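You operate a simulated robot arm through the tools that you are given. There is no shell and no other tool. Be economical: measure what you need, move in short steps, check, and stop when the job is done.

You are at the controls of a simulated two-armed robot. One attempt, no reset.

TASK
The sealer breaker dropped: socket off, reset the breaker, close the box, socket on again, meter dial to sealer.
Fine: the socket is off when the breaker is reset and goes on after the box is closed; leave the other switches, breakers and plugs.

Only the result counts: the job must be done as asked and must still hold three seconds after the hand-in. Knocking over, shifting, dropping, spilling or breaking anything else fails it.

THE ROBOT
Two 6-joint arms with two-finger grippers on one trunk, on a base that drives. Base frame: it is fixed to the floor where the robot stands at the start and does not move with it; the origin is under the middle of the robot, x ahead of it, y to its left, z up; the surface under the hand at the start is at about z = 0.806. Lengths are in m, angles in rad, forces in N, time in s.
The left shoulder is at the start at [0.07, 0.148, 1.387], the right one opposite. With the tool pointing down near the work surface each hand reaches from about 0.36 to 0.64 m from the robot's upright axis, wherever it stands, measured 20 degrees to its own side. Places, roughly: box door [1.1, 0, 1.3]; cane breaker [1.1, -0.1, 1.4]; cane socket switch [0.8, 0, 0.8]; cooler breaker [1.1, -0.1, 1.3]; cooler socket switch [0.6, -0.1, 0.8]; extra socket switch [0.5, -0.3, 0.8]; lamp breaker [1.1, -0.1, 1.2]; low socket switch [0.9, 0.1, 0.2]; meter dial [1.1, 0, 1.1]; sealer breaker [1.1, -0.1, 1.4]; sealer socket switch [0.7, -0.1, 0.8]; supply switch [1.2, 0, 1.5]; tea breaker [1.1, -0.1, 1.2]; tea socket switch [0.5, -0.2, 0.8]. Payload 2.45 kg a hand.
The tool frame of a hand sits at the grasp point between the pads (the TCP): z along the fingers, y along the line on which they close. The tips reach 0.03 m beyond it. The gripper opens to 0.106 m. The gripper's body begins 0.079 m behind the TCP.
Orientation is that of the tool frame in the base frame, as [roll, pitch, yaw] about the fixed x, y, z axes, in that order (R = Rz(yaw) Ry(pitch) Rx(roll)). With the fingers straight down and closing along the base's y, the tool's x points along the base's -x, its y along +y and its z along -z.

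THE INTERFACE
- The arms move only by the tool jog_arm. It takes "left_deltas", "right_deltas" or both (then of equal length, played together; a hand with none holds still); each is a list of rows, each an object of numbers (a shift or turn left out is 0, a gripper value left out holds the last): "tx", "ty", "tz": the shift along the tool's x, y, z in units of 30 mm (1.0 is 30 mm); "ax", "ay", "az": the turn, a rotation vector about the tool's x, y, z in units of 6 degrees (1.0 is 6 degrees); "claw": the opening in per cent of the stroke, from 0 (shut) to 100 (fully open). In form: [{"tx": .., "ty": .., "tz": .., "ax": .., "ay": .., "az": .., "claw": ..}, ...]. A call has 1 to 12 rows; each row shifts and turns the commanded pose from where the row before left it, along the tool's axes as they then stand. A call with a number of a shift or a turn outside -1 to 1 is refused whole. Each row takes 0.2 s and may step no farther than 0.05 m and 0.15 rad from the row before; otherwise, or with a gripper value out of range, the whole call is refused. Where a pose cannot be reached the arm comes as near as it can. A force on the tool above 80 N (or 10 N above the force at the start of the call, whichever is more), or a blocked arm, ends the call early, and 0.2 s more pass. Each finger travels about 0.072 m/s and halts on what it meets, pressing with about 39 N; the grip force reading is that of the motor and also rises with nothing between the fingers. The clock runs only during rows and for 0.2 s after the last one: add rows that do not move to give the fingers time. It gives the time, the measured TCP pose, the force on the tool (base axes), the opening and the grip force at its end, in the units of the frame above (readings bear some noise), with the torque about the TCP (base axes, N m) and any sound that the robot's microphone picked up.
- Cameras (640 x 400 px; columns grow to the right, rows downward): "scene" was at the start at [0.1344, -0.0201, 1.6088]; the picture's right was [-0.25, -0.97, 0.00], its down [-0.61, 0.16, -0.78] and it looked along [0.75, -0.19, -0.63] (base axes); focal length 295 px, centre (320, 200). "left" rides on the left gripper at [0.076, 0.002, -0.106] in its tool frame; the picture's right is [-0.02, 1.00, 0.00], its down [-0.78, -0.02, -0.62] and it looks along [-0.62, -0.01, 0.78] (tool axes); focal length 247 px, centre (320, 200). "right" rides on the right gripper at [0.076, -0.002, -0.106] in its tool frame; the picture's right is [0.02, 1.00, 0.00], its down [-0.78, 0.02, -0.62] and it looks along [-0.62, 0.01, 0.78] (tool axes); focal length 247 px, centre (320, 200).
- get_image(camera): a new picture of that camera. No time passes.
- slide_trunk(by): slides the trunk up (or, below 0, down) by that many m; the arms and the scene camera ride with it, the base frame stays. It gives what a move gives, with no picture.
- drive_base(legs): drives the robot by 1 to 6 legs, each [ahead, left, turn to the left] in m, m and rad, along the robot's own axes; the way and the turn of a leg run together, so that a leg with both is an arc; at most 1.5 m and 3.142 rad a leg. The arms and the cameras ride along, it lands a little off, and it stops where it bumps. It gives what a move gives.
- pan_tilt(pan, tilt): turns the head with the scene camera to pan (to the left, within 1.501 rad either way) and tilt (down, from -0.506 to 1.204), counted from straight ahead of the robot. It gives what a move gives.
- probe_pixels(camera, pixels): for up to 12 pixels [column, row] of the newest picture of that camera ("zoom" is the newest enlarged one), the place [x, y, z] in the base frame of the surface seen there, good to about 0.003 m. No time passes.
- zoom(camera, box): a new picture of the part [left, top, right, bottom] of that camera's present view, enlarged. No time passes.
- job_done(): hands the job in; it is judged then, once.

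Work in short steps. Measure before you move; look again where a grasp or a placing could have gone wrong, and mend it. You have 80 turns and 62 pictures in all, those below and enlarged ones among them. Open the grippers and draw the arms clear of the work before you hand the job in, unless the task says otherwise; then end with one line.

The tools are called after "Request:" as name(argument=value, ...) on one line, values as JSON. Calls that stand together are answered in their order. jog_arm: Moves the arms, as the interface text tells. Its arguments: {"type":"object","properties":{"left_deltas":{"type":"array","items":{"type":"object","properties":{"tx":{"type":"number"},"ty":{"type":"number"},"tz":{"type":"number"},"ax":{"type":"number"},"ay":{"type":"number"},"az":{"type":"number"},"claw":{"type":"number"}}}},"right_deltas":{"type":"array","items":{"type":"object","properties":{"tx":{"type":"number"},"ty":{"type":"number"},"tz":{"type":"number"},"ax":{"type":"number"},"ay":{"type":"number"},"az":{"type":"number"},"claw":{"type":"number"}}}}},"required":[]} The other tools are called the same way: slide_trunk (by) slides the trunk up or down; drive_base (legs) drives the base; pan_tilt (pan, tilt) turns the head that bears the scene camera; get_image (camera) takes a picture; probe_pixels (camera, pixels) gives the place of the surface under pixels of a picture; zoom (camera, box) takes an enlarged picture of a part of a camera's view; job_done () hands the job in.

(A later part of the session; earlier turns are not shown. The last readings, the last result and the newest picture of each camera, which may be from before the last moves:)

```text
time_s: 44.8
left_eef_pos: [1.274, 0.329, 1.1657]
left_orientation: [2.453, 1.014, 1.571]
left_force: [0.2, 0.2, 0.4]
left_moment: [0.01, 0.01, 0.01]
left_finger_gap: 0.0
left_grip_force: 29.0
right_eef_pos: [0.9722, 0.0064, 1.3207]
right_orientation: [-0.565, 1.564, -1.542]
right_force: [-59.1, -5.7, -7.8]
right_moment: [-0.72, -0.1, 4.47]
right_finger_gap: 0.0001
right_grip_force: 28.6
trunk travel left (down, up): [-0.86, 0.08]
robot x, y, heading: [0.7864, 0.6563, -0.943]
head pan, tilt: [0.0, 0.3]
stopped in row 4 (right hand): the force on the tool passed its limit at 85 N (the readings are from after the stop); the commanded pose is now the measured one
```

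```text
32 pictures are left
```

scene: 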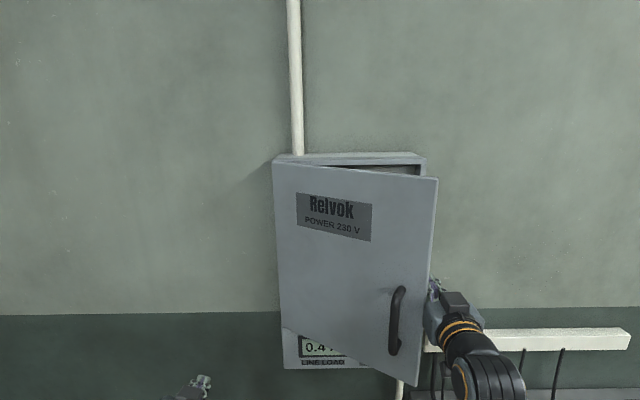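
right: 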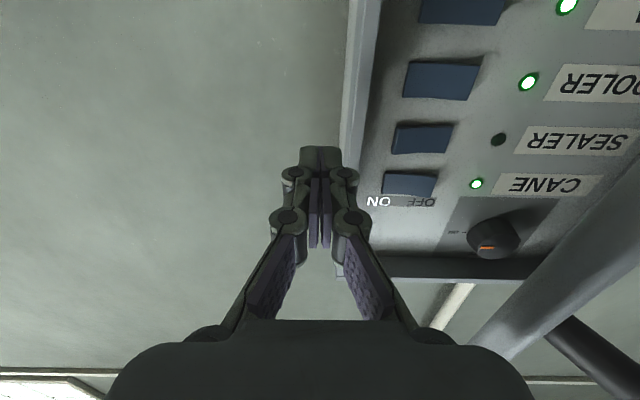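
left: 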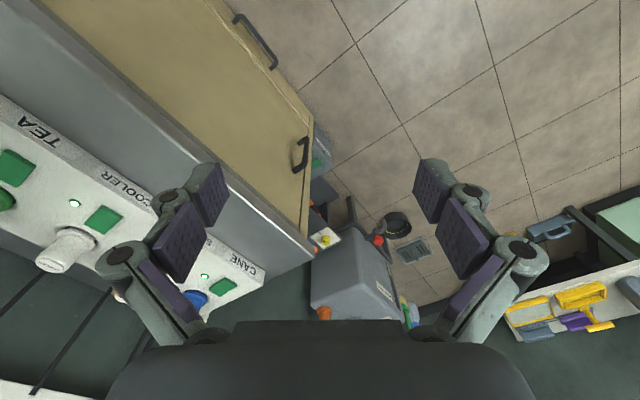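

The door end is jamming against the gripper body with the force running along the door. I back off, turn the hand 48° to the left so the fingers hook behind the door, then sweep outward.

Request:
jog_arm(right_deltas=[{"ty": -1}, {"ax": -1}, {"ax": -1}, {"ax": -1}, {"ax": -1}, {"ax": -1}, {"ax": -1}, {"ax": -1}, {"ax": -1}])

Request:
get_image(camera="right")

```text
time_s: 46.8
left_eef_pos: [1.2936, 0.3341, 1.1582]
left_orientation: [2.483, 1.017, 1.601]
left_force: [-0.7, -0.3, -1.0]
left_moment: [0.02, -0.02, 0.01]
left_finger_gap: 0.0
left_grip_force: 28.9
right_eef_pos: [0.972, -0.008, 1.3205]
right_orientation: [-2.311, 1.561, -2.434]
right_force: [-0.2, -0.6, 0.2]
right_moment: [-0.02, -0.02, -0.01]
right_finger_gap: 0.0
right_grip_force: 28.2
trunk travel left (down, up): [-0.86, 0.08]
robot x, y, heading: [0.791, 0.6555, -0.939]
head pan, tilt: [0.0, 0.3]
```

```text
31 pictures are left
```

right: 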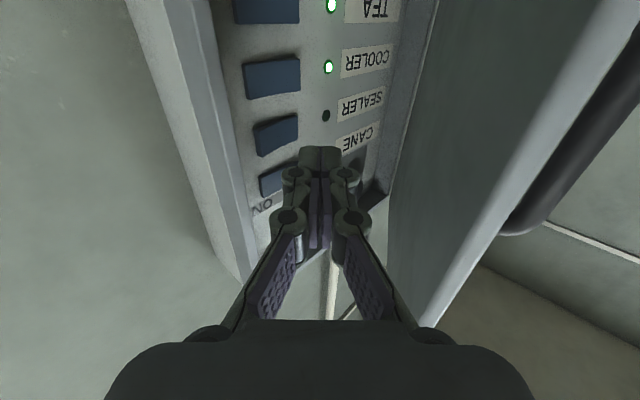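

The fingers now point into the gap with the door at right. I probe breaker and door surfaces before going in.

Request:
probe_pixels(camera="right", pixels=[[262, 130], [290, 130], [270, 75], [325, 115], [470, 230], [440, 100], [220, 150], [345, 130], [298, 80], [248, 80]])

```text
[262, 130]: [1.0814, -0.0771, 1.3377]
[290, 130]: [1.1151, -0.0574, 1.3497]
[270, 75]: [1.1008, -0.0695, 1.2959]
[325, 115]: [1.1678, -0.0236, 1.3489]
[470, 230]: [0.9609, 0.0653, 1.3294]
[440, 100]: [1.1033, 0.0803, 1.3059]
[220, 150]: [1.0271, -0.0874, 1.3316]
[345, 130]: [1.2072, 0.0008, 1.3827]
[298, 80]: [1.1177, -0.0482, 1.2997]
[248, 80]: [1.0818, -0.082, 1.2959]
```

Sealer breaker front is n≈-0.70 (ON side raised, OFF side pressed in), so tips at n≈-0.64 are safe. I advance 60 mm and sweep outward along tool y.

Request:
jog_arm(right_deltas=[{"tz": 1}, {"tz": 0.9}, {"ty": 0.7}, {"ty": 0.7}, {"ty": 0.7}, {"ty": 0.7}, {"ty": 0.7}, {"ty": 0.7}])

Request:
get_image(camera="scene")

```text
time_s: 48.6
left_eef_pos: [1.2877, 0.3359, 1.1612]
left_orientation: [2.47, 1.017, 1.59]
left_force: [0.2, 0.4, -0.1]
left_moment: [-0.05, 0.03, 0.01]
left_finger_gap: 0.0
left_grip_force: 29.0
right_eef_pos: [1.0366, 0.1124, 1.3222]
right_orientation: [-1.743, 1.562, -1.868]
right_force: [-25.4, 4.2, -3.8]
right_moment: [-0.29, -0.97, 0.86]
right_finger_gap: 0.0002
right_grip_force: 28.4
trunk travel left (down, up): [-0.86, 0.08]
robot x, y, heading: [0.789, 0.654, -0.937]
head pan, tilt: [0.0, 0.3]
```

```text
30 pictures are left
```

scene: 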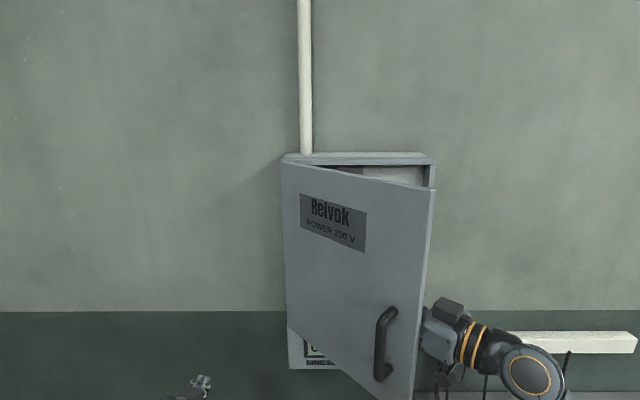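

Door is opening (~45°). I continue the sweep, gradually turning the hand back.

Request:
jog_arm(right_deltas=[{"ty": 0.7, "ax": 0.4}, {"ty": 0.7, "ax": 0.4}, {"ty": 0.7, "ax": 0.4}, {"ty": 0.7, "ax": 0.4}, {"ty": 0.7, "ax": 0.4}, {"ty": 0.7, "ax": 0.4}])

Request:
get_image(camera="scene")

```text
time_s: 49.7
left_eef_pos: [1.2935, 0.3331, 1.1581]
left_orientation: [2.48, 1.015, 1.601]
left_force: [-0.1, 0.1, 0.8]
left_moment: [0.0, 0.01, 0.03]
left_finger_gap: 0.0
left_grip_force: 28.9
right_eef_pos: [1.0396, 0.1779, 1.2926]
right_orientation: [-2.129, 1.356, -2.459]
right_force: [-0.5, 0.5, 0.1]
right_moment: [0.03, 0.01, -0.01]
right_finger_gap: 0.0001
right_grip_force: 28.9
right hand out of reach, approached as far as the arm can: row 5
trunk travel left (down, up): [-0.86, 0.08]
robot x, y, heading: [0.7896, 0.651, -0.94]
head pan, tilt: [0.0, 0.3]
stopped in row 5 (right hand): the arm was blocked; the commanded pose is now the measured one
```

```text
29 pictures are left
```

scene: 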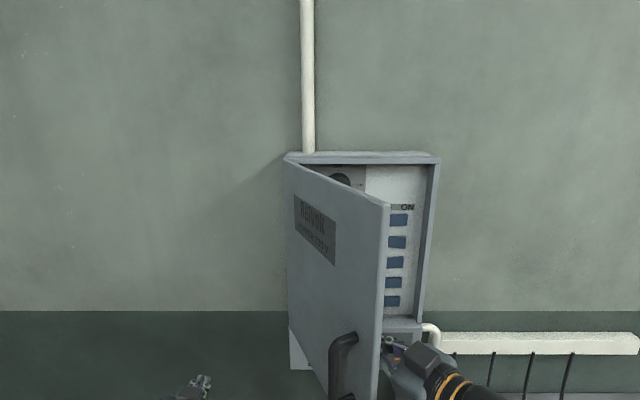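

The door is ~70° open and the rockers are reachable. I withdraw the hand right, back up the base, then straighten the hand.

Request:
jog_arm(right_deltas=[{"ty": -1}, {"ty": -1}, {"ty": -1}])

Request:
drive_base(legs=[[-0.12, -0.03, 0]])

Request:
jog_arm(right_deltas=[{"ax": 0.827, "ay": -0.075, "az": 0.287}, {"ax": 0.827, "ay": -0.075, "az": 0.287}, {"ax": 0.827, "ay": -0.075, "az": 0.287}, {"ax": 0.827, "ay": -0.075, "az": 0.287}, {"ax": 0.827, "ay": -0.075, "az": 0.287}, {"ax": 0.827, "ay": -0.075, "az": 0.287}, {"ax": 0.827, "ay": -0.075, "az": 0.287}])

Request:
get_image(camera="scene")

```text
time_s: 50.5
left_eef_pos: [1.2949, 0.3349, 1.1578]
left_orientation: [2.482, 1.016, 1.601]
left_force: [0.2, 0.4, 0.1]
left_moment: [-0.04, 0.0, 0.02]
left_finger_gap: 0.0001
left_grip_force: 28.2
right_eef_pos: [1.014, 0.0947, 1.3097]
right_orientation: [-2.123, 1.358, -2.451]
right_force: [1.4, -0.2, -0.6]
right_moment: [-0.04, 0.03, -0.03]
right_finger_gap: 0.0002
right_grip_force: 29.2
trunk travel left (down, up): [-0.86, 0.08]
robot x, y, heading: [0.7907, 0.6538, -0.939]
head pan, tilt: [0.0, 0.3]
```

```text
time_s: 51.8
left_eef_pos: [1.201, 0.4153, 1.1565]
left_orientation: [2.485, 1.014, 1.609]
left_force: [-0.3, -0.7, -0.8]
left_moment: [0.02, -0.01, 0.0]
left_finger_gap: 0.0001
left_grip_force: 28.3
right_eef_pos: [0.9212, 0.1735, 1.309]
right_orientation: [-2.131, 1.355, -2.454]
right_force: [0.8, -0.6, 0.2]
right_moment: [-0.01, 0.01, -0.01]
right_finger_gap: 0.0
right_grip_force: 28.9
trunk travel left (down, up): [-0.86, 0.08]
robot x, y, heading: [0.6948, 0.7321, -0.942]
head pan, tilt: [0.0, 0.3]
```

```text
time_s: 53.2
left_eef_pos: [1.1989, 0.4161, 1.1579]
left_orientation: [2.481, 1.014, 1.605]
left_force: [-0.3, -0.1, 0.5]
left_moment: [0.05, 0.01, 0.0]
left_finger_gap: 0.0
left_grip_force: 28.8
right_eef_pos: [0.8972, 0.1537, 1.3057]
right_orientation: [-1.63, 1.336, -2.48]
right_force: [0.3, 0.3, -0.3]
right_moment: [0.0, 0.04, 0.03]
right_finger_gap: 0.0001
right_grip_force: 28.4
right hand out of reach, approached as far as the arm can: row 6, 7
trunk travel left (down, up): [-0.86, 0.08]
robot x, y, heading: [0.6976, 0.7338, -0.931]
head pan, tilt: [0.0, 0.3]
stopped in row 7 (right hand): the arm was blocked; the commanded pose is now the measured one
```

```text
28 pictures are left
```

scene: 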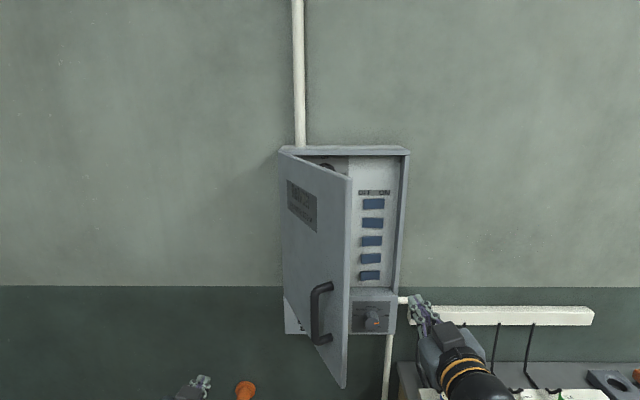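

I zoom on the open box to identify and measure the sealer rocker.

Request:
zoom(camera="scene", box=[335, 175, 415, 285])

Request:
probe_pixels(camera="scene", pixels=[[366, 223], [373, 223], [381, 223], [366, 204], [374, 204], [382, 204], [366, 242], [378, 242], [348, 220], [404, 220], [373, 318], [385, 232]])

```text
3.64 times, centred on (375, 230) of scene
```

zoom: 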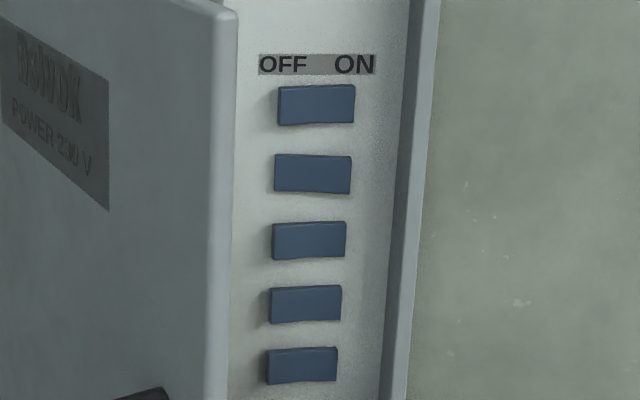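

```text
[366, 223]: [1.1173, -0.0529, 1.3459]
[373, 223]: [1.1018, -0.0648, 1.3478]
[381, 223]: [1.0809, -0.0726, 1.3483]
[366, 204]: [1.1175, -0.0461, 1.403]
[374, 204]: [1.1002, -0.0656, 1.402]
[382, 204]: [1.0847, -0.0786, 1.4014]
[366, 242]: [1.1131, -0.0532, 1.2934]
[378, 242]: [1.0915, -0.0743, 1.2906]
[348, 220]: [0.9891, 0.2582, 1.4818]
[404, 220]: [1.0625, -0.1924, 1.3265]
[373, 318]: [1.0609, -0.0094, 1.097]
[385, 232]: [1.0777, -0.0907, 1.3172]
```

Rockers from top: CANE z 1.402, SEALER 1.347, COOLER 1.292. The sealer's ON end (right, d≈0.836) stands out at n≈-0.698. I straighten the hand while extending.

Request:
jog_arm(right_deltas=[{"tz": 1}, {"tz": 0.6, "ax": 0.28, "ay": -0.01, "az": 0.75}, {"tz": 0.6, "ax": 0.28, "ay": -0.01, "az": 0.75}, {"tz": 0.6, "ax": 0.28, "ay": -0.01, "az": 0.75}, {"tx": -0.7}, {"tx": -0.65}])

Request:
get_image(camera="right")

```text
time_s: 54.6
left_eef_pos: [1.2006, 0.4184, 1.1579]
left_orientation: [2.483, 1.016, 1.608]
left_force: [0.5, -0.3, -0.4]
left_moment: [0.02, 0.01, 0.0]
left_finger_gap: 0.0001
left_grip_force: 28.9
right_eef_pos: [0.9505, 0.0889, 1.3466]
right_orientation: [-1.412, 1.564, -2.354]
right_force: [-0.1, -0.2, -0.3]
right_moment: [0.02, 0.01, -0.04]
right_finger_gap: 0.0001
right_grip_force: 28.7
trunk travel left (down, up): [-0.86, 0.08]
robot x, y, heading: [0.6939, 0.7292, -0.939]
head pan, tilt: [0.0, 0.3]
```

```text
26 pictures are left
```

right: 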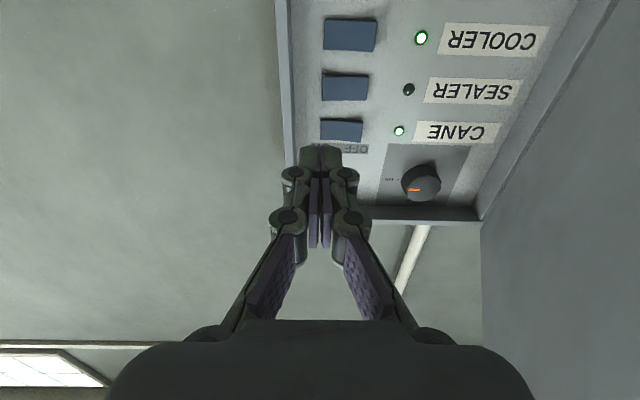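

Hand is aligned (z 1.347, d 0.819). I move 17 mm left and drive ahead 0.10 m, leaving ~8 cm to the rocker.

Request:
jog_arm(right_deltas=[{"ty": 0.57}])

Request:
drive_base(legs=[[0.1, 0, 0]])

Request:
get_image(camera="right")

Request:
probe_pixels(camera="right", pixels=[[325, 90], [345, 90], [360, 90]])

```text
time_s: 55.2
left_eef_pos: [1.2004, 0.4177, 1.1577]
left_orientation: [2.484, 1.016, 1.609]
left_force: [0.2, 0.5, -0.6]
left_moment: [0.0, 0.02, -0.01]
left_finger_gap: 0.0
left_grip_force: 28.9
right_eef_pos: [0.9468, 0.0829, 1.3474]
right_orientation: [-1.434, 1.482, -2.412]
right_force: [0.6, 0.1, 0.1]
right_moment: [0.02, -0.01, -0.02]
right_finger_gap: 0.0
right_grip_force: 28.8
trunk travel left (down, up): [-0.86, 0.08]
robot x, y, heading: [0.6939, 0.734, -0.932]
head pan, tilt: [0.0, 0.3]
stopped in row 1 (right hand): the arm was blocked; the commanded pose is now the measured one
```

```text
time_s: 56.4
left_eef_pos: [1.2569, 0.3385, 1.1586]
left_orientation: [2.48, 1.018, 1.603]
left_force: [0.3, 0.3, 0.1]
left_moment: [0.01, -0.02, -0.01]
left_finger_gap: 0.0001
left_grip_force: 28.8
right_eef_pos: [1.0034, 0.0073, 1.3479]
right_orientation: [-1.411, 1.483, -2.387]
right_force: [-1.0, 0.5, 0.2]
right_moment: [0.01, -0.01, -0.01]
right_finger_gap: 0.0
right_grip_force: 28.7
trunk travel left (down, up): [-0.86, 0.08]
robot x, y, heading: [0.7498, 0.6534, -0.938]
head pan, tilt: [0.0, 0.3]
```

```text
25 pictures are left
```

right: 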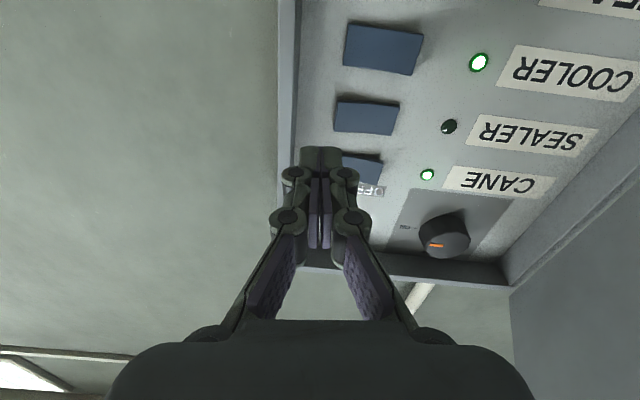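

```text
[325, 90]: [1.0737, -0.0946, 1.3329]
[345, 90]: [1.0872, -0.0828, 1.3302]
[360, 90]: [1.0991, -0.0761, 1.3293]
```

The arm hits a limit moving left, so I use the base: 23 mm left. Then I fix the small roll while advancing 40 mm.

Request:
drive_base(legs=[[0, 0.023, 0]])

Request:
jog_arm(right_deltas=[{"tz": 0.6}, {"tz": 0.5, "az": 0.8}])

Request:
get_image(camera="right")

```text
time_s: 57.1
left_eef_pos: [1.2737, 0.3455, 1.1581]
left_orientation: [2.477, 1.011, 1.6]
left_force: [-1.1, -0.7, -0.3]
left_moment: [0.05, -0.02, 0.07]
left_finger_gap: 0.0
left_grip_force: 28.5
right_eef_pos: [1.0189, 0.0121, 1.3445]
right_orientation: [-1.444, 1.485, -2.422]
right_force: [-0.8, -1.8, 0.5]
right_moment: [0.02, 0.0, 0.08]
right_finger_gap: 0.0
right_grip_force: 28.5
trunk travel left (down, up): [-0.86, 0.08]
robot x, y, heading: [0.7712, 0.6632, -0.937]
head pan, tilt: [0.0, 0.3]
```

```text
time_s: 57.8
left_eef_pos: [1.2767, 0.3482, 1.1586]
left_orientation: [2.481, 1.015, 1.604]
left_force: [-0.3, -1.5, -0.2]
left_moment: [0.0, 0.0, 0.03]
left_finger_gap: 0.0
left_grip_force: 28.4
right_eef_pos: [1.0409, -0.0147, 1.3465]
right_orientation: [-0.293, 1.558, -1.27]
right_force: [-0.6, 0.3, -0.8]
right_moment: [-0.04, -0.02, 0.05]
right_finger_gap: 0.0001
right_grip_force: 28.7
trunk travel left (down, up): [-0.86, 0.08]
robot x, y, heading: [0.7713, 0.6651, -0.935]
head pan, tilt: [0.0, 0.3]
```

```text
24 pictures are left
```

right: 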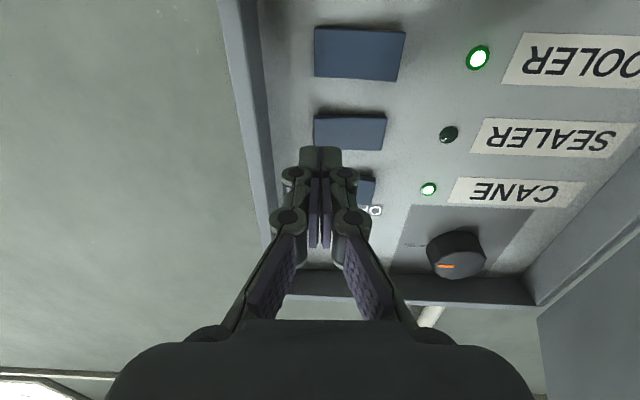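

Tip is ~40 mm short of the rocker, d≈0.83, z 1.3465. I shift 5 mm left and advance to press.

Request:
jog_arm(right_deltas=[{"ty": 0.2, "tz": 0.5}, {"tz": 0.5}, {"tz": 0.3}, {"tz": 0.15}, {"tz": 0.1}])

Request:
get_image(camera="right")

```text
time_s: 59.0
left_eef_pos: [1.2762, 0.3493, 1.158]
left_orientation: [2.484, 1.017, 1.605]
left_force: [-0.4, -0.3, -0.3]
left_moment: [0.0, 0.01, 0.02]
left_finger_gap: 0.0
left_grip_force: 28.6
right_eef_pos: [1.0712, -0.0454, 1.3481]
right_orientation: [-0.425, 1.558, -1.4]
right_force: [0.0, -0.8, 0.3]
right_moment: [0.0, 0.02, 0.04]
right_finger_gap: 0.0
right_grip_force: 29.0
trunk travel left (down, up): [-0.86, 0.08]
robot x, y, heading: [0.7693, 0.6691, -0.936]
head pan, tilt: [0.0, 0.3]
```

```text
23 pictures are left
```

right: 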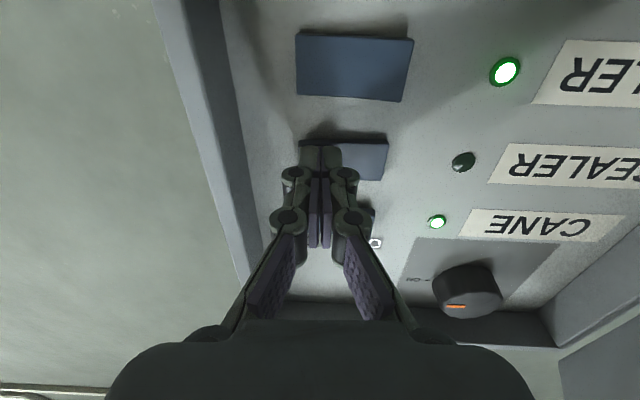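

Tips are just at the rocker with no force yet; I press on in 3 mm steps.

Request:
jog_arm(right_deltas=[{"tz": 0.1}, {"tz": 0.1}, {"tz": 0.08}])

```text
time_s: 59.8
left_eef_pos: [1.2732, 0.3542, 1.1595]
left_orientation: [2.478, 1.018, 1.603]
left_force: [0.0, -0.4, 0.4]
left_moment: [-0.01, -0.01, 0.0]
left_finger_gap: 0.0002
left_grip_force: 28.7
right_eef_pos: [1.0734, -0.0503, 1.3478]
right_orientation: [-0.473, 1.556, -1.452]
right_force: [-10.6, 15.9, -10.0]
right_moment: [0.24, 0.26, 0.16]
right_finger_gap: 0.0
right_grip_force: 28.6
trunk travel left (down, up): [-0.86, 0.08]
robot x, y, heading: [0.7716, 0.6676, -0.939]
head pan, tilt: [0.0, 0.3]
```

19 N of contact with tips at n≈-0.705. One more small press, then look.

Request:
jog_arm(right_deltas=[{"tz": 0.08}, {"tz": 0.08}])

Request:
jog_arm(right_deltas=[{"tz": -0.4}, {"tz": -0.7}, {"tz": -0.6}])

Request:
get_image(camera="right")

Request:
probe_pixels(camera="right", pixels=[[325, 125], [350, 125], [375, 125], [325, 55], [390, 55]])

```text
time_s: 60.4
left_eef_pos: [1.2706, 0.3564, 1.1618]
left_orientation: [2.474, 1.021, 1.596]
left_force: [-0.2, -0.6, -0.7]
left_moment: [0.03, 0.02, 0.0]
left_finger_gap: 0.0002
left_grip_force: 28.5
right_eef_pos: [1.0736, -0.0496, 1.3516]
right_orientation: [-0.352, 1.552, -1.329]
right_force: [-23.3, 34.4, -22.0]
right_moment: [0.59, 0.6, 0.32]
right_finger_gap: 0.0001
right_grip_force: 28.6
trunk travel left (down, up): [-0.86, 0.08]
robot x, y, heading: [0.7663, 0.6642, -0.931]
head pan, tilt: [0.0, 0.3]
```

```text
time_s: 61.1
left_eef_pos: [1.2762, 0.3515, 1.1587]
left_orientation: [2.484, 1.017, 1.604]
left_force: [-0.4, -0.5, -0.1]
left_moment: [-0.02, 0.0, 0.01]
left_finger_gap: 0.0
left_grip_force: 28.3
right_eef_pos: [1.0495, -0.013, 1.3504]
right_orientation: [-0.389, 1.555, -1.368]
right_force: [-0.4, -0.5, -0.1]
right_moment: [0.01, 0.0, 0.03]
right_finger_gap: 0.0
right_grip_force: 28.4
trunk travel left (down, up): [-0.86, 0.08]
robot x, y, heading: [0.7704, 0.6686, -0.933]
head pan, tilt: [0.0, 0.3]
```

```text
22 pictures are left
```

right: 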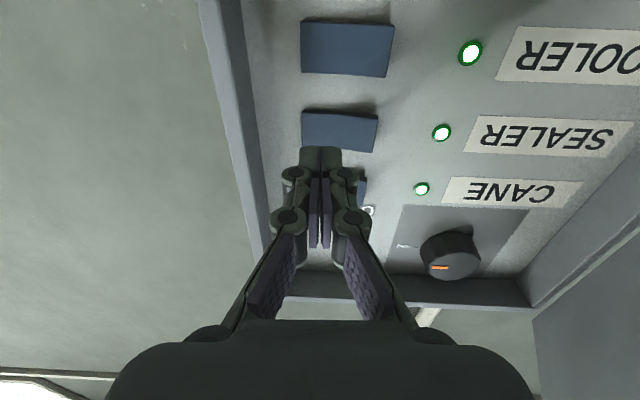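

```text
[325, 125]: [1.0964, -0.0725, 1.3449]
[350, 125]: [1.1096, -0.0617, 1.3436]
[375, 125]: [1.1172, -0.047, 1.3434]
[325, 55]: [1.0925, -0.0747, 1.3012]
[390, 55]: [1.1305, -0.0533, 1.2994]
```

The SEALER LED is now lit – breaker reset. Next I back the hand straight out, raise it above handle height, and drive left in front of the door to push it closed.

Request:
drive_base(legs=[[-0.33, 0, 0]])

Request:
jog_arm(right_deltas=[{"tx": -0.8}, {"tx": -0.8}, {"tx": -0.8}])

Request:
get_image(camera="scene")

Request:
probe_pixels(camera="scene", pixels=[[350, 200], [345, 250], [320, 200], [325, 275]])

```text
time_s: 63.3
left_eef_pos: [1.0869, 0.6103, 1.1572]
left_orientation: [2.486, 1.014, 1.612]
left_force: [0.4, -0.3, -0.6]
left_moment: [-0.01, -0.05, -0.01]
left_finger_gap: 0.0001
left_grip_force: 28.9
right_eef_pos: [0.8619, 0.2437, 1.3479]
right_orientation: [-0.535, 1.558, -1.506]
right_force: [1.4, -0.1, -0.5]
right_moment: [-0.01, 0.0, 0.0]
right_finger_gap: 0.0002
right_grip_force: 28.6
trunk travel left (down, up): [-0.86, 0.08]
robot x, y, heading: [0.5795, 0.9267, -0.928]
head pan, tilt: [0.0, 0.3]
```

```text
time_s: 64.1
left_eef_pos: [1.0853, 0.6113, 1.1581]
left_orientation: [2.481, 1.015, 1.608]
left_force: [-0.2, -0.5, 0.0]
left_moment: [0.0, -0.02, -0.01]
left_finger_gap: 0.0
left_grip_force: 28.4
right_eef_pos: [0.8597, 0.2483, 1.4219]
right_orientation: [-0.467, 1.557, -1.442]
right_force: [-0.5, 0.4, -0.8]
right_moment: [0.04, -0.01, 0.01]
right_finger_gap: 0.0003
right_grip_force: 28.2
trunk travel left (down, up): [-0.86, 0.08]
robot x, y, heading: [0.5771, 0.9243, -0.933]
head pan, tilt: [0.0, 0.3]
```

```text
21 pictures are left
```

scene: 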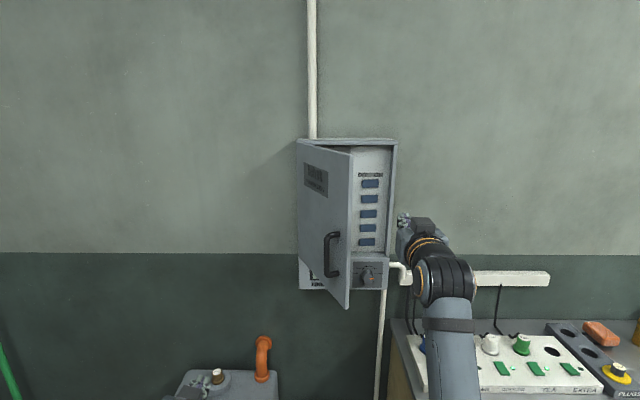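

```text
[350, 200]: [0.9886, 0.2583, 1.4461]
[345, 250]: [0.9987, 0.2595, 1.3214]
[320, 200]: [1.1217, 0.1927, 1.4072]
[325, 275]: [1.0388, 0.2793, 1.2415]
```

Door edge at d≈0.95, n≈-0.376 (≈65° open); handle top z 1.353. I raise the hand to 1.47 to pass the handle and drive left 0.25 m then ahead 0.14 m.

Request:
jog_arm(right_deltas=[{"tx": -0.8}, {"tx": -0.8}])

Request:
drive_base(legs=[[0, 0.25, 0], [0.14, 0, 0]])

Request:
get_image(camera="scene")

```text
time_s: 64.7
left_eef_pos: [1.0861, 0.6103, 1.1578]
left_orientation: [2.483, 1.017, 1.61]
left_force: [0.5, -0.2, 0.1]
left_moment: [-0.01, -0.04, -0.01]
left_finger_gap: 0.0
left_grip_force: 28.4
right_eef_pos: [0.8624, 0.2477, 1.4678]
right_orientation: [-0.496, 1.558, -1.473]
right_force: [-0.3, -1.1, -0.6]
right_moment: [0.0, 0.0, 0.0]
right_finger_gap: 0.0
right_grip_force: 28.8
trunk travel left (down, up): [-0.86, 0.08]
robot x, y, heading: [0.5795, 0.9253, -0.934]
head pan, tilt: [0.0, 0.3]
```

```text
time_s: 67.4
left_eef_pos: [1.3676, 0.6499, 1.1589]
left_orientation: [2.482, 1.017, 1.611]
left_force: [-0.4, -0.2, 0.3]
left_moment: [0.02, -0.01, -0.01]
left_finger_gap: 0.0
left_grip_force: 28.7
right_eef_pos: [1.1425, 0.2869, 1.4695]
right_orientation: [-0.412, 1.557, -1.382]
right_force: [0.1, 0.4, 0.8]
right_moment: [0.02, -0.02, -0.01]
right_finger_gap: 0.0
right_grip_force: 28.4
trunk travel left (down, up): [-0.86, 0.08]
robot x, y, heading: [0.8592, 0.961, -0.933]
head pan, tilt: [0.0, 0.3]
```

```text
20 pictures are left
```

scene: 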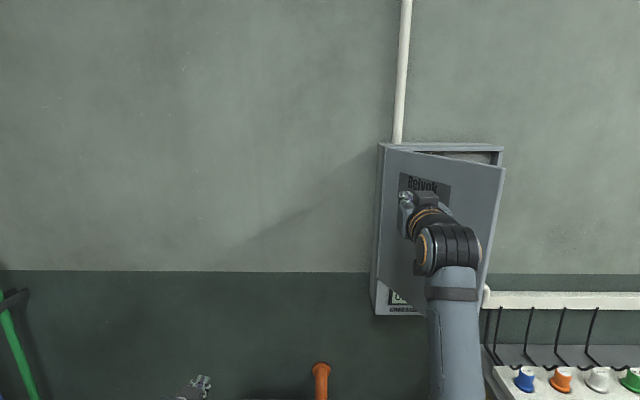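

The hand is on the outer side of the door. I drive right 0.18 m to push it toward closed.

Request:
drive_base(legs=[[0, -0.18, 0]])

Request:
get_image(camera="scene")

Request:
probe_pixels(camera="scene", pixels=[[425, 160], [440, 168]])

```text
time_s: 68.9
left_eef_pos: [1.2279, 0.543, 1.1579]
left_orientation: [2.486, 1.017, 1.614]
left_force: [0.0, -0.6, 0.4]
left_moment: [0.0, 0.02, 0.03]
left_finger_gap: 0.0
left_grip_force: 28.4
right_eef_pos: [1.0043, 0.1789, 1.4689]
right_orientation: [-0.589, 1.557, -1.565]
right_force: [-0.3, 0.5, 1.3]
right_moment: [0.01, 0.02, -0.03]
right_finger_gap: 0.0001
right_grip_force: 29.0
trunk travel left (down, up): [-0.86, 0.08]
robot x, y, heading: [0.7236, 0.8547, -0.929]
head pan, tilt: [0.0, 0.3]
```

```text
19 pictures are left
```

scene: 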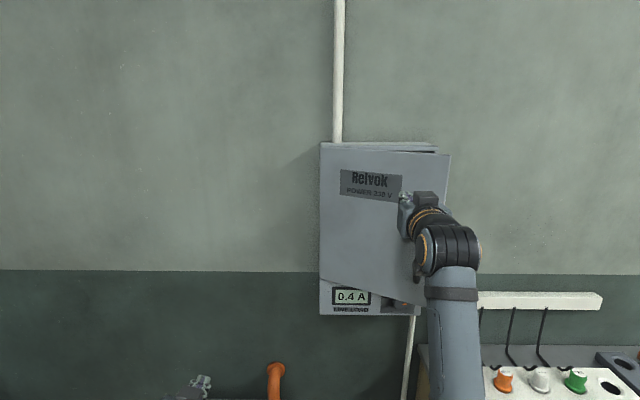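

```text
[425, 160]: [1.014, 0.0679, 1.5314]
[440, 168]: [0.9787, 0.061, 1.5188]
```

Door is now ~25° open. I move right 4 cm and push ahead with the base, then finish with the arm.

Request:
drive_base(legs=[[0, -0.05, 0], [0.16, 0, 0]])

Request:
jog_arm(right_deltas=[{"tz": 0.2}, {"tz": 0.2}, {"tz": 0.15}, {"tz": 0.15}, {"tz": 0.15}, {"tz": 0.15}])

Request:
get_image(camera="scene")

```text
time_s: 70.9
left_eef_pos: [1.2767, 0.3868, 1.1602]
left_orientation: [2.48, 1.017, 1.608]
left_force: [0.9, -0.3, -0.4]
left_moment: [0.01, -0.02, 0.01]
left_finger_gap: 0.0
left_grip_force: 28.6
right_eef_pos: [1.0522, 0.024, 1.47]
right_orientation: [-0.327, 1.555, -1.301]
right_force: [-0.3, 0.0, 0.5]
right_moment: [0.0, 0.0, 0.0]
right_finger_gap: 0.0001
right_grip_force: 29.0
trunk travel left (down, up): [-0.86, 0.08]
robot x, y, heading: [0.7717, 0.6954, -0.935]
head pan, tilt: [0.0, 0.3]
```

```text
time_s: 72.3
left_eef_pos: [1.2776, 0.3873, 1.1601]
left_orientation: [2.48, 1.017, 1.608]
left_force: [0.4, 0.2, 0.5]
left_moment: [0.02, -0.03, -0.06]
left_finger_gap: 0.0
left_grip_force: 28.5
right_eef_pos: [1.0687, -0.0012, 1.4713]
right_orientation: [-0.342, 1.554, -1.315]
right_force: [-7.8, 11.8, -6.8]
right_moment: [0.26, 0.21, 0.09]
right_finger_gap: 0.0001
right_grip_force: 28.7
trunk travel left (down, up): [-0.86, 0.08]
robot x, y, heading: [0.7701, 0.6968, -0.934]
head pan, tilt: [0.0, 0.3]
```

```text
18 pictures are left
```

scene: 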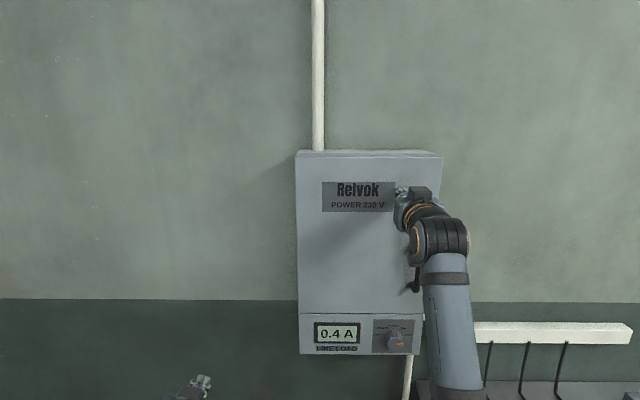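

The door looks flush with 14 N contact. I press a touch more, then back off and check the seam.

Request:
jog_arm(right_deltas=[{"tz": 0.12}, {"tz": 0.12}, {}, {"tz": -0.5}])

Request:
drive_base(legs=[[-0.2, 0, 0]])

Request:
zoom(camera="scene", box=[250, 120, 450, 340])

Request:
probe_pixels(camera="zoom", pixels=[[160, 60], [340, 60], [300, 300], [160, 300], [310, 350]])

```text
time_s: 73.3
left_eef_pos: [1.2804, 0.3835, 1.1576]
left_orientation: [2.484, 1.017, 1.613]
left_force: [0.3, -0.2, 0.0]
left_moment: [0.03, -0.04, -0.02]
left_finger_gap: 0.0
left_grip_force: 28.6
right_eef_pos: [1.0702, -0.0003, 1.4686]
right_orientation: [-0.415, 1.556, -1.389]
right_force: [-0.1, -0.1, -0.4]
right_moment: [0.02, -0.03, 0.04]
right_finger_gap: 0.0
right_grip_force: 28.8
trunk travel left (down, up): [-0.86, 0.08]
robot x, y, heading: [0.7687, 0.6967, -0.928]
head pan, tilt: [0.0, 0.3]
```

```text
time_s: 74.8
left_eef_pos: [1.1611, 0.5387, 1.1567]
left_orientation: [2.487, 1.015, 1.61]
left_force: [0.7, -1.0, -0.3]
left_moment: [-0.01, -0.01, 0.01]
left_finger_gap: 0.0
left_grip_force: 28.6
right_eef_pos: [0.9487, 0.1575, 1.4668]
right_orientation: [-0.534, 1.561, -1.51]
right_force: [0.2, -0.2, 0.8]
right_moment: [-0.01, 0.01, -0.02]
right_finger_gap: 0.0
right_grip_force: 29.1
trunk travel left (down, up): [-0.86, 0.08]
robot x, y, heading: [0.6547, 0.854, -0.938]
head pan, tilt: [0.0, 0.3]
```

```text
1.82 times, centred on (350, 230) of scene
```

zoom: 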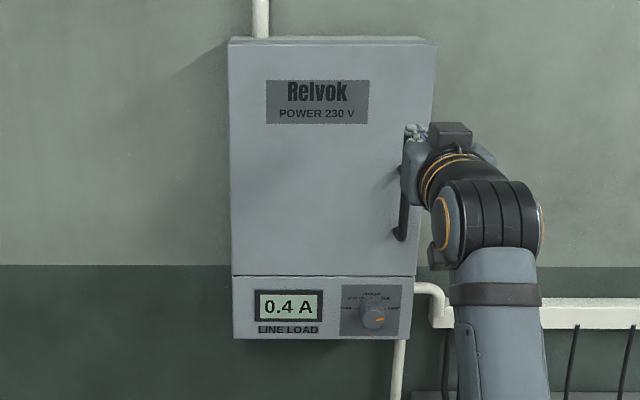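

```text
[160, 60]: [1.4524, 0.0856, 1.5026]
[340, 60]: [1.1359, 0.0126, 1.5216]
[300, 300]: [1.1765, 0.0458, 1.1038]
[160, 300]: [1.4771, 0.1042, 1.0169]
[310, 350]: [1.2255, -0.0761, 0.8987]
```

Door face is at n≈-0.661: closed flush. The dial is right here below the door, so I lower the trunk 0.25 m and take a close look at the dial.

Request:
slide_trunk(by=-0.25)

Request:
jog_arm(right_deltas=[{"tx": 0.9}, {"tx": 0.9}, {"tx": 0.9}, {"tx": 0.9}])

Request:
get_image(camera="scene")

Request:
get_image(camera="right")

```text
time_s: 77.4
left_eef_pos: [1.1594, 0.5408, 0.9086]
left_orientation: [2.484, 1.015, 1.606]
left_force: [-0.8, 0.5, 0.4]
left_moment: [-0.05, 0.0, 0.03]
left_finger_gap: 0.0001
left_grip_force: 28.8
right_eef_pos: [0.9463, 0.1598, 1.2191]
right_orientation: [-0.417, 1.557, -1.395]
right_force: [-0.4, 0.5, 0.1]
right_moment: [0.01, 0.0, -0.03]
right_finger_gap: 0.0
right_grip_force: 28.7
trunk travel left (down, up): [-0.61, 0.33]
robot x, y, heading: [0.6528, 0.8619, -0.938]
head pan, tilt: [0.0, 0.3]
```

```text
time_s: 78.4
left_eef_pos: [1.1603, 0.5425, 0.9078]
left_orientation: [2.483, 1.016, 1.607]
left_force: [0.1, 0.3, -0.9]
left_moment: [0.02, -0.02, -0.01]
left_finger_gap: 0.0
left_grip_force: 28.7
right_eef_pos: [0.947, 0.1592, 1.1119]
right_orientation: [-0.4, 1.557, -1.378]
right_force: [0.4, 0.3, 0.8]
right_moment: [0.0, -0.04, 0.01]
right_finger_gap: 0.0
right_grip_force: 28.7
trunk travel left (down, up): [-0.61, 0.33]
robot x, y, heading: [0.6542, 0.8573, -0.937]
head pan, tilt: [0.0, 0.3]
```

```text
16 pictures are left
```

scene: 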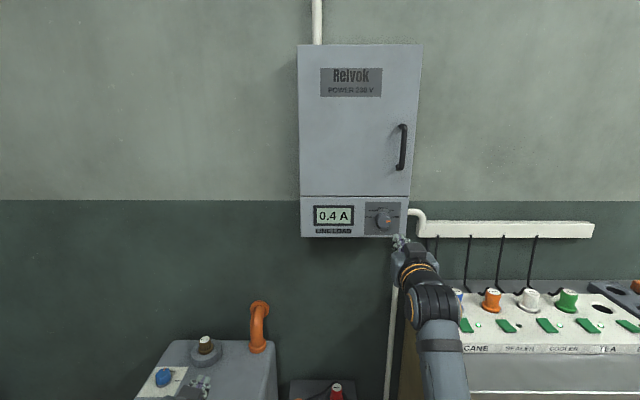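

```text
15 pictures are left
```

right: 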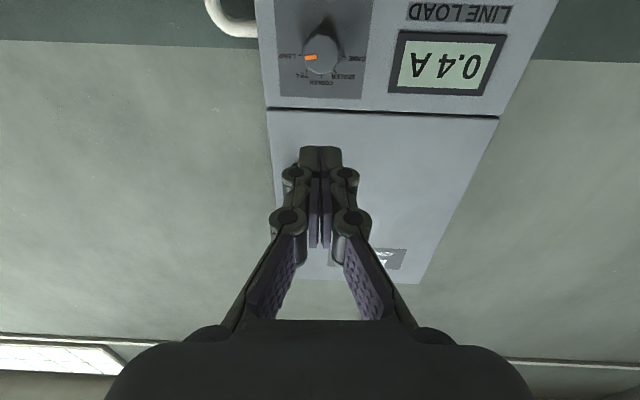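

I zoom on the dial for its centre, shape and pointer direction.

Request:
zoom(camera="scene", box=[355, 195, 415, 240])

Request:
probe_pixels(camera="zoom", pixels=[[300, 235], [260, 235], [330, 255], [290, 200], [120, 200], [480, 200], [330, 235], [300, 215]])

```text
8.89 times, centred on (385, 218) of scene
```

zoom: 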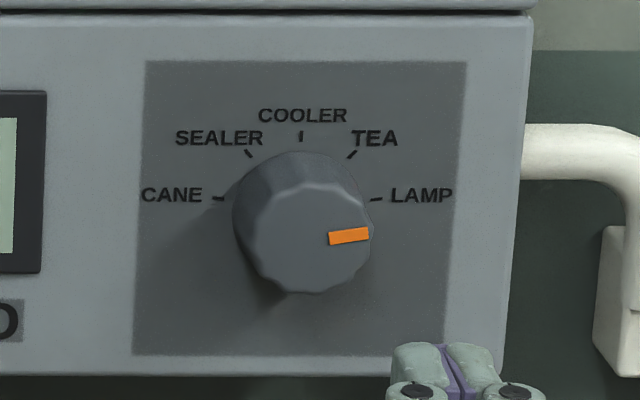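

```text
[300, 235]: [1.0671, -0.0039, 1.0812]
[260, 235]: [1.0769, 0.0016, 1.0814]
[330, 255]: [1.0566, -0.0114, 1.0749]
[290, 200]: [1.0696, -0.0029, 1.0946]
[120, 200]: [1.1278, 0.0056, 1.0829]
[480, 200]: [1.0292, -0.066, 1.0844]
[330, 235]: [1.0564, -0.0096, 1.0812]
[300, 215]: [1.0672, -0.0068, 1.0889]
```

Knob: centre d≈0.856, z≈1.080, front n≈-0.634, ~36 mm wide; pointer at LAMP (~10°), SEALER at ~130°, so 120° CCW. I line up, open to ~56 mm and pre-roll the hand 60° clockwise.

Request:
jog_arm(right_deltas=[{"tx": 0.9, "claw": 55}, {"tx": 0.16, "ax": -0.38}, {"az": 1}, {"az": 1}, {"az": 1}, {"az": 1}, {"az": 1}, {"az": 1}, {"az": 1}, {"az": 1}, {"az": 1}, {"az": 1}])

Request:
drive_base(legs=[[0.13, 0, 0]])

Request:
get_image(camera="right")

```text
time_s: 81.0
left_eef_pos: [1.1606, 0.5417, 0.9083]
left_orientation: [2.484, 1.015, 1.608]
left_force: [0.3, -0.1, -0.6]
left_moment: [-0.01, -0.02, -0.04]
left_finger_gap: 0.0
left_grip_force: 28.2
right_eef_pos: [0.9482, 0.1591, 1.0788]
right_orientation: [1.556, 0.527, 0.627]
right_force: [0.7, 0.2, 0.3]
right_moment: [0.01, -0.01, -0.02]
right_finger_gap: 0.0582
right_grip_force: 0.1
trunk travel left (down, up): [-0.61, 0.33]
robot x, y, heading: [0.6537, 0.8568, -0.939]
head pan, tilt: [0.0, 0.3]
```

```text
time_s: 82.3
left_eef_pos: [1.2368, 0.4358, 0.9084]
left_orientation: [2.484, 1.015, 1.603]
left_force: [-0.1, 0.3, -0.8]
left_moment: [0.03, 0.01, -0.03]
left_finger_gap: 0.0001
left_grip_force: 28.4
right_eef_pos: [1.0228, 0.0521, 1.0794]
right_orientation: [1.556, 0.529, 0.625]
right_force: [0.2, -0.6, -0.6]
right_moment: [0.02, -0.02, 0.01]
right_finger_gap: 0.0586
right_grip_force: 0.0
trunk travel left (down, up): [-0.61, 0.33]
robot x, y, heading: [0.7316, 0.7509, -0.936]
head pan, tilt: [0.0, 0.3]
```

```text
13 pictures are left
```

right: 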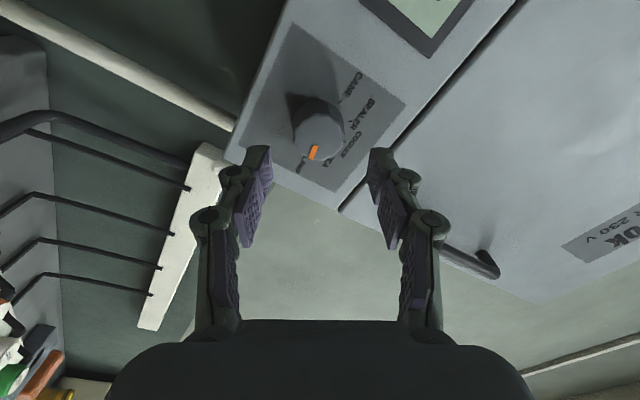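

The hand is centred on the knob (col 320) with d 0.8556, z 1.079 and straight aim. I advance 62 mm and close on the knob.

Request:
jog_arm(right_deltas=[{"tz": 0.8}, {"tz": 0.8}, {"tz": 0.45}, {"claw": 20}, {}, {}, {}])

Request:
get_image(camera="right")

```text
time_s: 83.9
left_eef_pos: [1.2364, 0.4345, 0.9084]
left_orientation: [2.482, 1.016, 1.604]
left_force: [-0.1, -0.2, 0.4]
left_moment: [0.0, 0.03, -0.01]
left_finger_gap: 0.0
left_grip_force: 28.4
right_eef_pos: [1.0588, 0.0023, 1.0788]
right_orientation: [1.558, 0.528, 0.625]
right_force: [-2.0, 1.6, -1.9]
right_moment: [0.01, 0.06, -0.27]
right_finger_gap: 0.0403
right_grip_force: 45.4
trunk travel left (down, up): [-0.61, 0.33]
robot x, y, heading: [0.7278, 0.7496, -0.94]
head pan, tilt: [0.0, 0.3]
```

```text
12 pictures are left
```

right: 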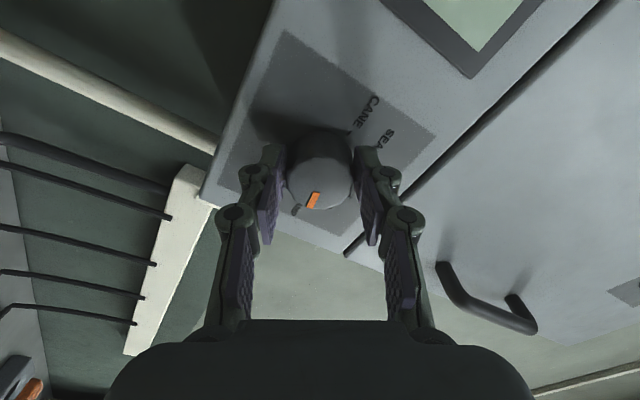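

Gripped at 40 mm. I roll the hand counter-clockwise (−z) 120° in two calls.

Request:
jog_arm(right_deltas=[{"az": -1}, {"az": -1}, {"az": -1}, {"az": -1}, {"az": -1}, {"az": -1}, {"az": -1}, {"az": -1}, {"az": -1}, {"az": -1}])

Request:
jog_arm(right_deltas=[{"az": -1}, {"az": -1}, {"az": -1}, {"az": -1}, {"az": -1}, {"az": -1}, {"az": -1}, {"az": -1}, {"az": -1}, {"az": -1}])

Request:
get_image(camera="right")

```text
time_s: 86.1
left_eef_pos: [1.2333, 0.4327, 0.9089]
left_orientation: [2.476, 1.012, 1.598]
left_force: [0.5, -0.1, 0.0]
left_moment: [0.03, -0.02, -0.03]
left_finger_gap: 0.0
left_grip_force: 28.7
right_eef_pos: [1.0543, -0.001, 1.0757]
right_orientation: [-0.646, 1.563, -1.586]
right_force: [-21.0, 4.7, -21.3]
right_moment: [0.95, 0.59, -0.57]
right_finger_gap: 0.0404
right_grip_force: 45.1
trunk travel left (down, up): [-0.61, 0.33]
robot x, y, heading: [0.7279, 0.75, -0.942]
head pan, tilt: [0.0, 0.3]
```

```text
time_s: 88.3
left_eef_pos: [1.2328, 0.4312, 0.9095]
left_orientation: [2.475, 1.01, 1.597]
left_force: [-0.4, -0.5, -0.4]
left_moment: [0.01, 0.02, -0.06]
left_finger_gap: 0.0
left_grip_force: 28.1
right_eef_pos: [1.0525, -0.0008, 1.0809]
right_orientation: [-1.552, 0.52, -2.503]
right_force: [-17.0, -28.7, 7.4]
right_moment: [0.02, -0.13, -0.42]
right_finger_gap: 0.0401
right_grip_force: 44.9
trunk travel left (down, up): [-0.61, 0.33]
robot x, y, heading: [0.7317, 0.751, -0.94]
head pan, tilt: [0.0, 0.3]
```

```text
11 pictures are left
```

right: 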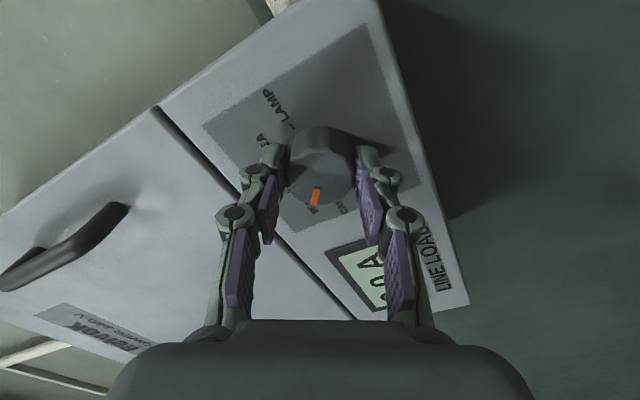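

The knob turned with the grip, pointer now near the second label. I release, back off, and check in the scene view.

Request:
jog_arm(right_deltas=[{"claw": 60}, {}, {}])

Request:
drive_base(legs=[[-0.2, 0, 0]])

Request:
zoom(camera="scene", box=[300, 185, 420, 250])

```text
time_s: 89.1
left_eef_pos: [1.2371, 0.4377, 0.9087]
left_orientation: [2.483, 1.016, 1.608]
left_force: [-0.3, 0.1, 0.4]
left_moment: [0.0, 0.01, 0.0]
left_finger_gap: 0.0
left_grip_force: 28.4
right_eef_pos: [1.0598, 0.0038, 1.0799]
right_orientation: [-1.556, 0.515, -2.503]
right_force: [0.7, 1.0, 0.0]
right_moment: [-0.01, -0.02, 0.0]
right_finger_gap: 0.0637
right_grip_force: 0.1
trunk travel left (down, up): [-0.61, 0.33]
robot x, y, heading: [0.7334, 0.7537, -0.937]
head pan, tilt: [0.0, 0.3]
```

```text
time_s: 90.7
left_eef_pos: [1.1197, 0.5968, 0.909]
left_orientation: [2.483, 1.017, 1.605]
left_force: [-0.2, 0.2, 0.4]
left_moment: [0.03, 0.01, 0.0]
left_finger_gap: 0.0001
left_grip_force: 28.5
right_eef_pos: [0.9427, 0.1641, 1.0795]
right_orientation: [-1.556, 0.517, -2.501]
right_force: [0.5, 0.7, -0.3]
right_moment: [-0.01, 0.0, -0.02]
right_finger_gap: 0.0636
right_grip_force: 0.1
trunk travel left (down, up): [-0.61, 0.33]
robot x, y, heading: [0.6122, 0.9134, -0.937]
head pan, tilt: [0.0, 0.3]
```

```text
5.33 times, centred on (360, 218) of scene
```

zoom: 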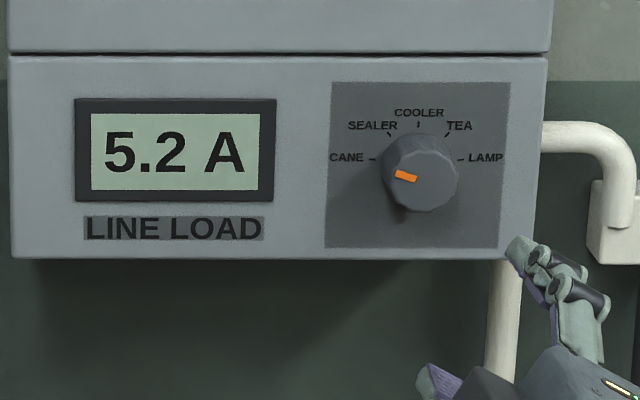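

The knob now reads CANE (mark pointing ~165°, 5.2 A); it was at SEALER while gripped but dragged on release because I was ~5 mm off centre. From the grip readings the true centre is d≈0.851, z≈1.081; I re-approach centred and turn back 40°.

Request:
jog_arm(right_deltas=[{"tx": 0.15, "ty": -0.14}])

Request:
drive_base(legs=[[0.14, 0, 0]])

```text
time_s: 91.1
left_eef_pos: [1.1195, 0.5959, 0.9077]
left_orientation: [2.484, 1.016, 1.607]
left_force: [0.6, 0.3, -0.7]
left_moment: [0.0, -0.04, -0.01]
left_finger_gap: 0.0
left_grip_force: 28.9
right_eef_pos: [0.9377, 0.1608, 1.0812]
right_orientation: [-1.559, 0.518, -2.502]
right_force: [-0.4, 0.0, 0.4]
right_moment: [0.01, 0.03, 0.03]
right_finger_gap: 0.0637
right_grip_force: 0.1
trunk travel left (down, up): [-0.61, 0.33]
robot x, y, heading: [0.6129, 0.9112, -0.932]
head pan, tilt: [0.0, 0.3]
```

```text
time_s: 92.4
left_eef_pos: [1.2022, 0.4859, 0.9088]
left_orientation: [2.485, 1.016, 1.609]
left_force: [0.0, -1.1, 0.1]
left_moment: [0.0, 0.01, 0.0]
left_finger_gap: 0.0
left_grip_force: 29.0
right_eef_pos: [1.0207, 0.0484, 1.0816]
right_orientation: [-1.556, 0.516, -2.502]
right_force: [0.1, -0.1, 0.0]
right_moment: [-0.02, -0.04, 0.03]
right_finger_gap: 0.0637
right_grip_force: 0.2
trunk travel left (down, up): [-0.61, 0.33]
robot x, y, heading: [0.6967, 0.8038, -0.939]
head pan, tilt: [0.0, 0.3]
```

Centred (d 0.8517, z 1.0816). I advance 59 mm, close, and turn 40° clockwise.

Request:
jog_arm(right_deltas=[{"tz": 0.8}, {"tz": 0.8}, {"tz": 0.37}, {"claw": 25}, {}, {}, {}])

Request:
jog_arm(right_deltas=[{"az": 1}, {"az": 1}, {"az": 1}, {"az": 1}, {"az": 1}, {"az": 1}, {"az": 0.5}, {}])

Request:
get_image(camera="right")

```text
time_s: 94.0
left_eef_pos: [1.2013, 0.4858, 0.9096]
left_orientation: [2.483, 1.015, 1.606]
left_force: [-0.2, 0.5, -0.2]
left_moment: [0.0, 0.03, 0.01]
left_finger_gap: 0.0
left_grip_force: 28.5
right_eef_pos: [1.0534, 0.0016, 1.0818]
right_orientation: [-1.553, 0.517, -2.499]
right_force: [-0.8, -6.2, 6.8]
right_moment: [0.0, 0.0, -0.46]
right_finger_gap: 0.0401
right_grip_force: 45.3
trunk travel left (down, up): [-0.61, 0.33]
robot x, y, heading: [0.6947, 0.8019, -0.936]
head pan, tilt: [0.0, 0.3]
```

```text
time_s: 95.8
left_eef_pos: [1.2005, 0.4852, 0.908]
left_orientation: [2.482, 1.014, 1.607]
left_force: [0.8, -0.8, -0.1]
left_moment: [0.0, -0.02, 0.02]
left_finger_gap: 0.0002
left_grip_force: 29.1
right_eef_pos: [1.0545, 0.0017, 1.0828]
right_orientation: [-1.526, 1.2, -2.467]
right_force: [3.4, -22.4, 20.5]
right_moment: [-0.43, -0.33, -0.21]
right_finger_gap: 0.0403
right_grip_force: 45.0
trunk travel left (down, up): [-0.61, 0.33]
robot x, y, heading: [0.6945, 0.8007, -0.935]
head pan, tilt: [0.0, 0.3]
```

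```text
9 pictures are left
```

right: 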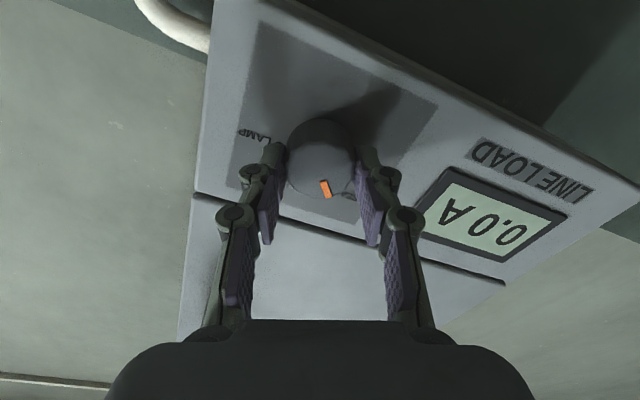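

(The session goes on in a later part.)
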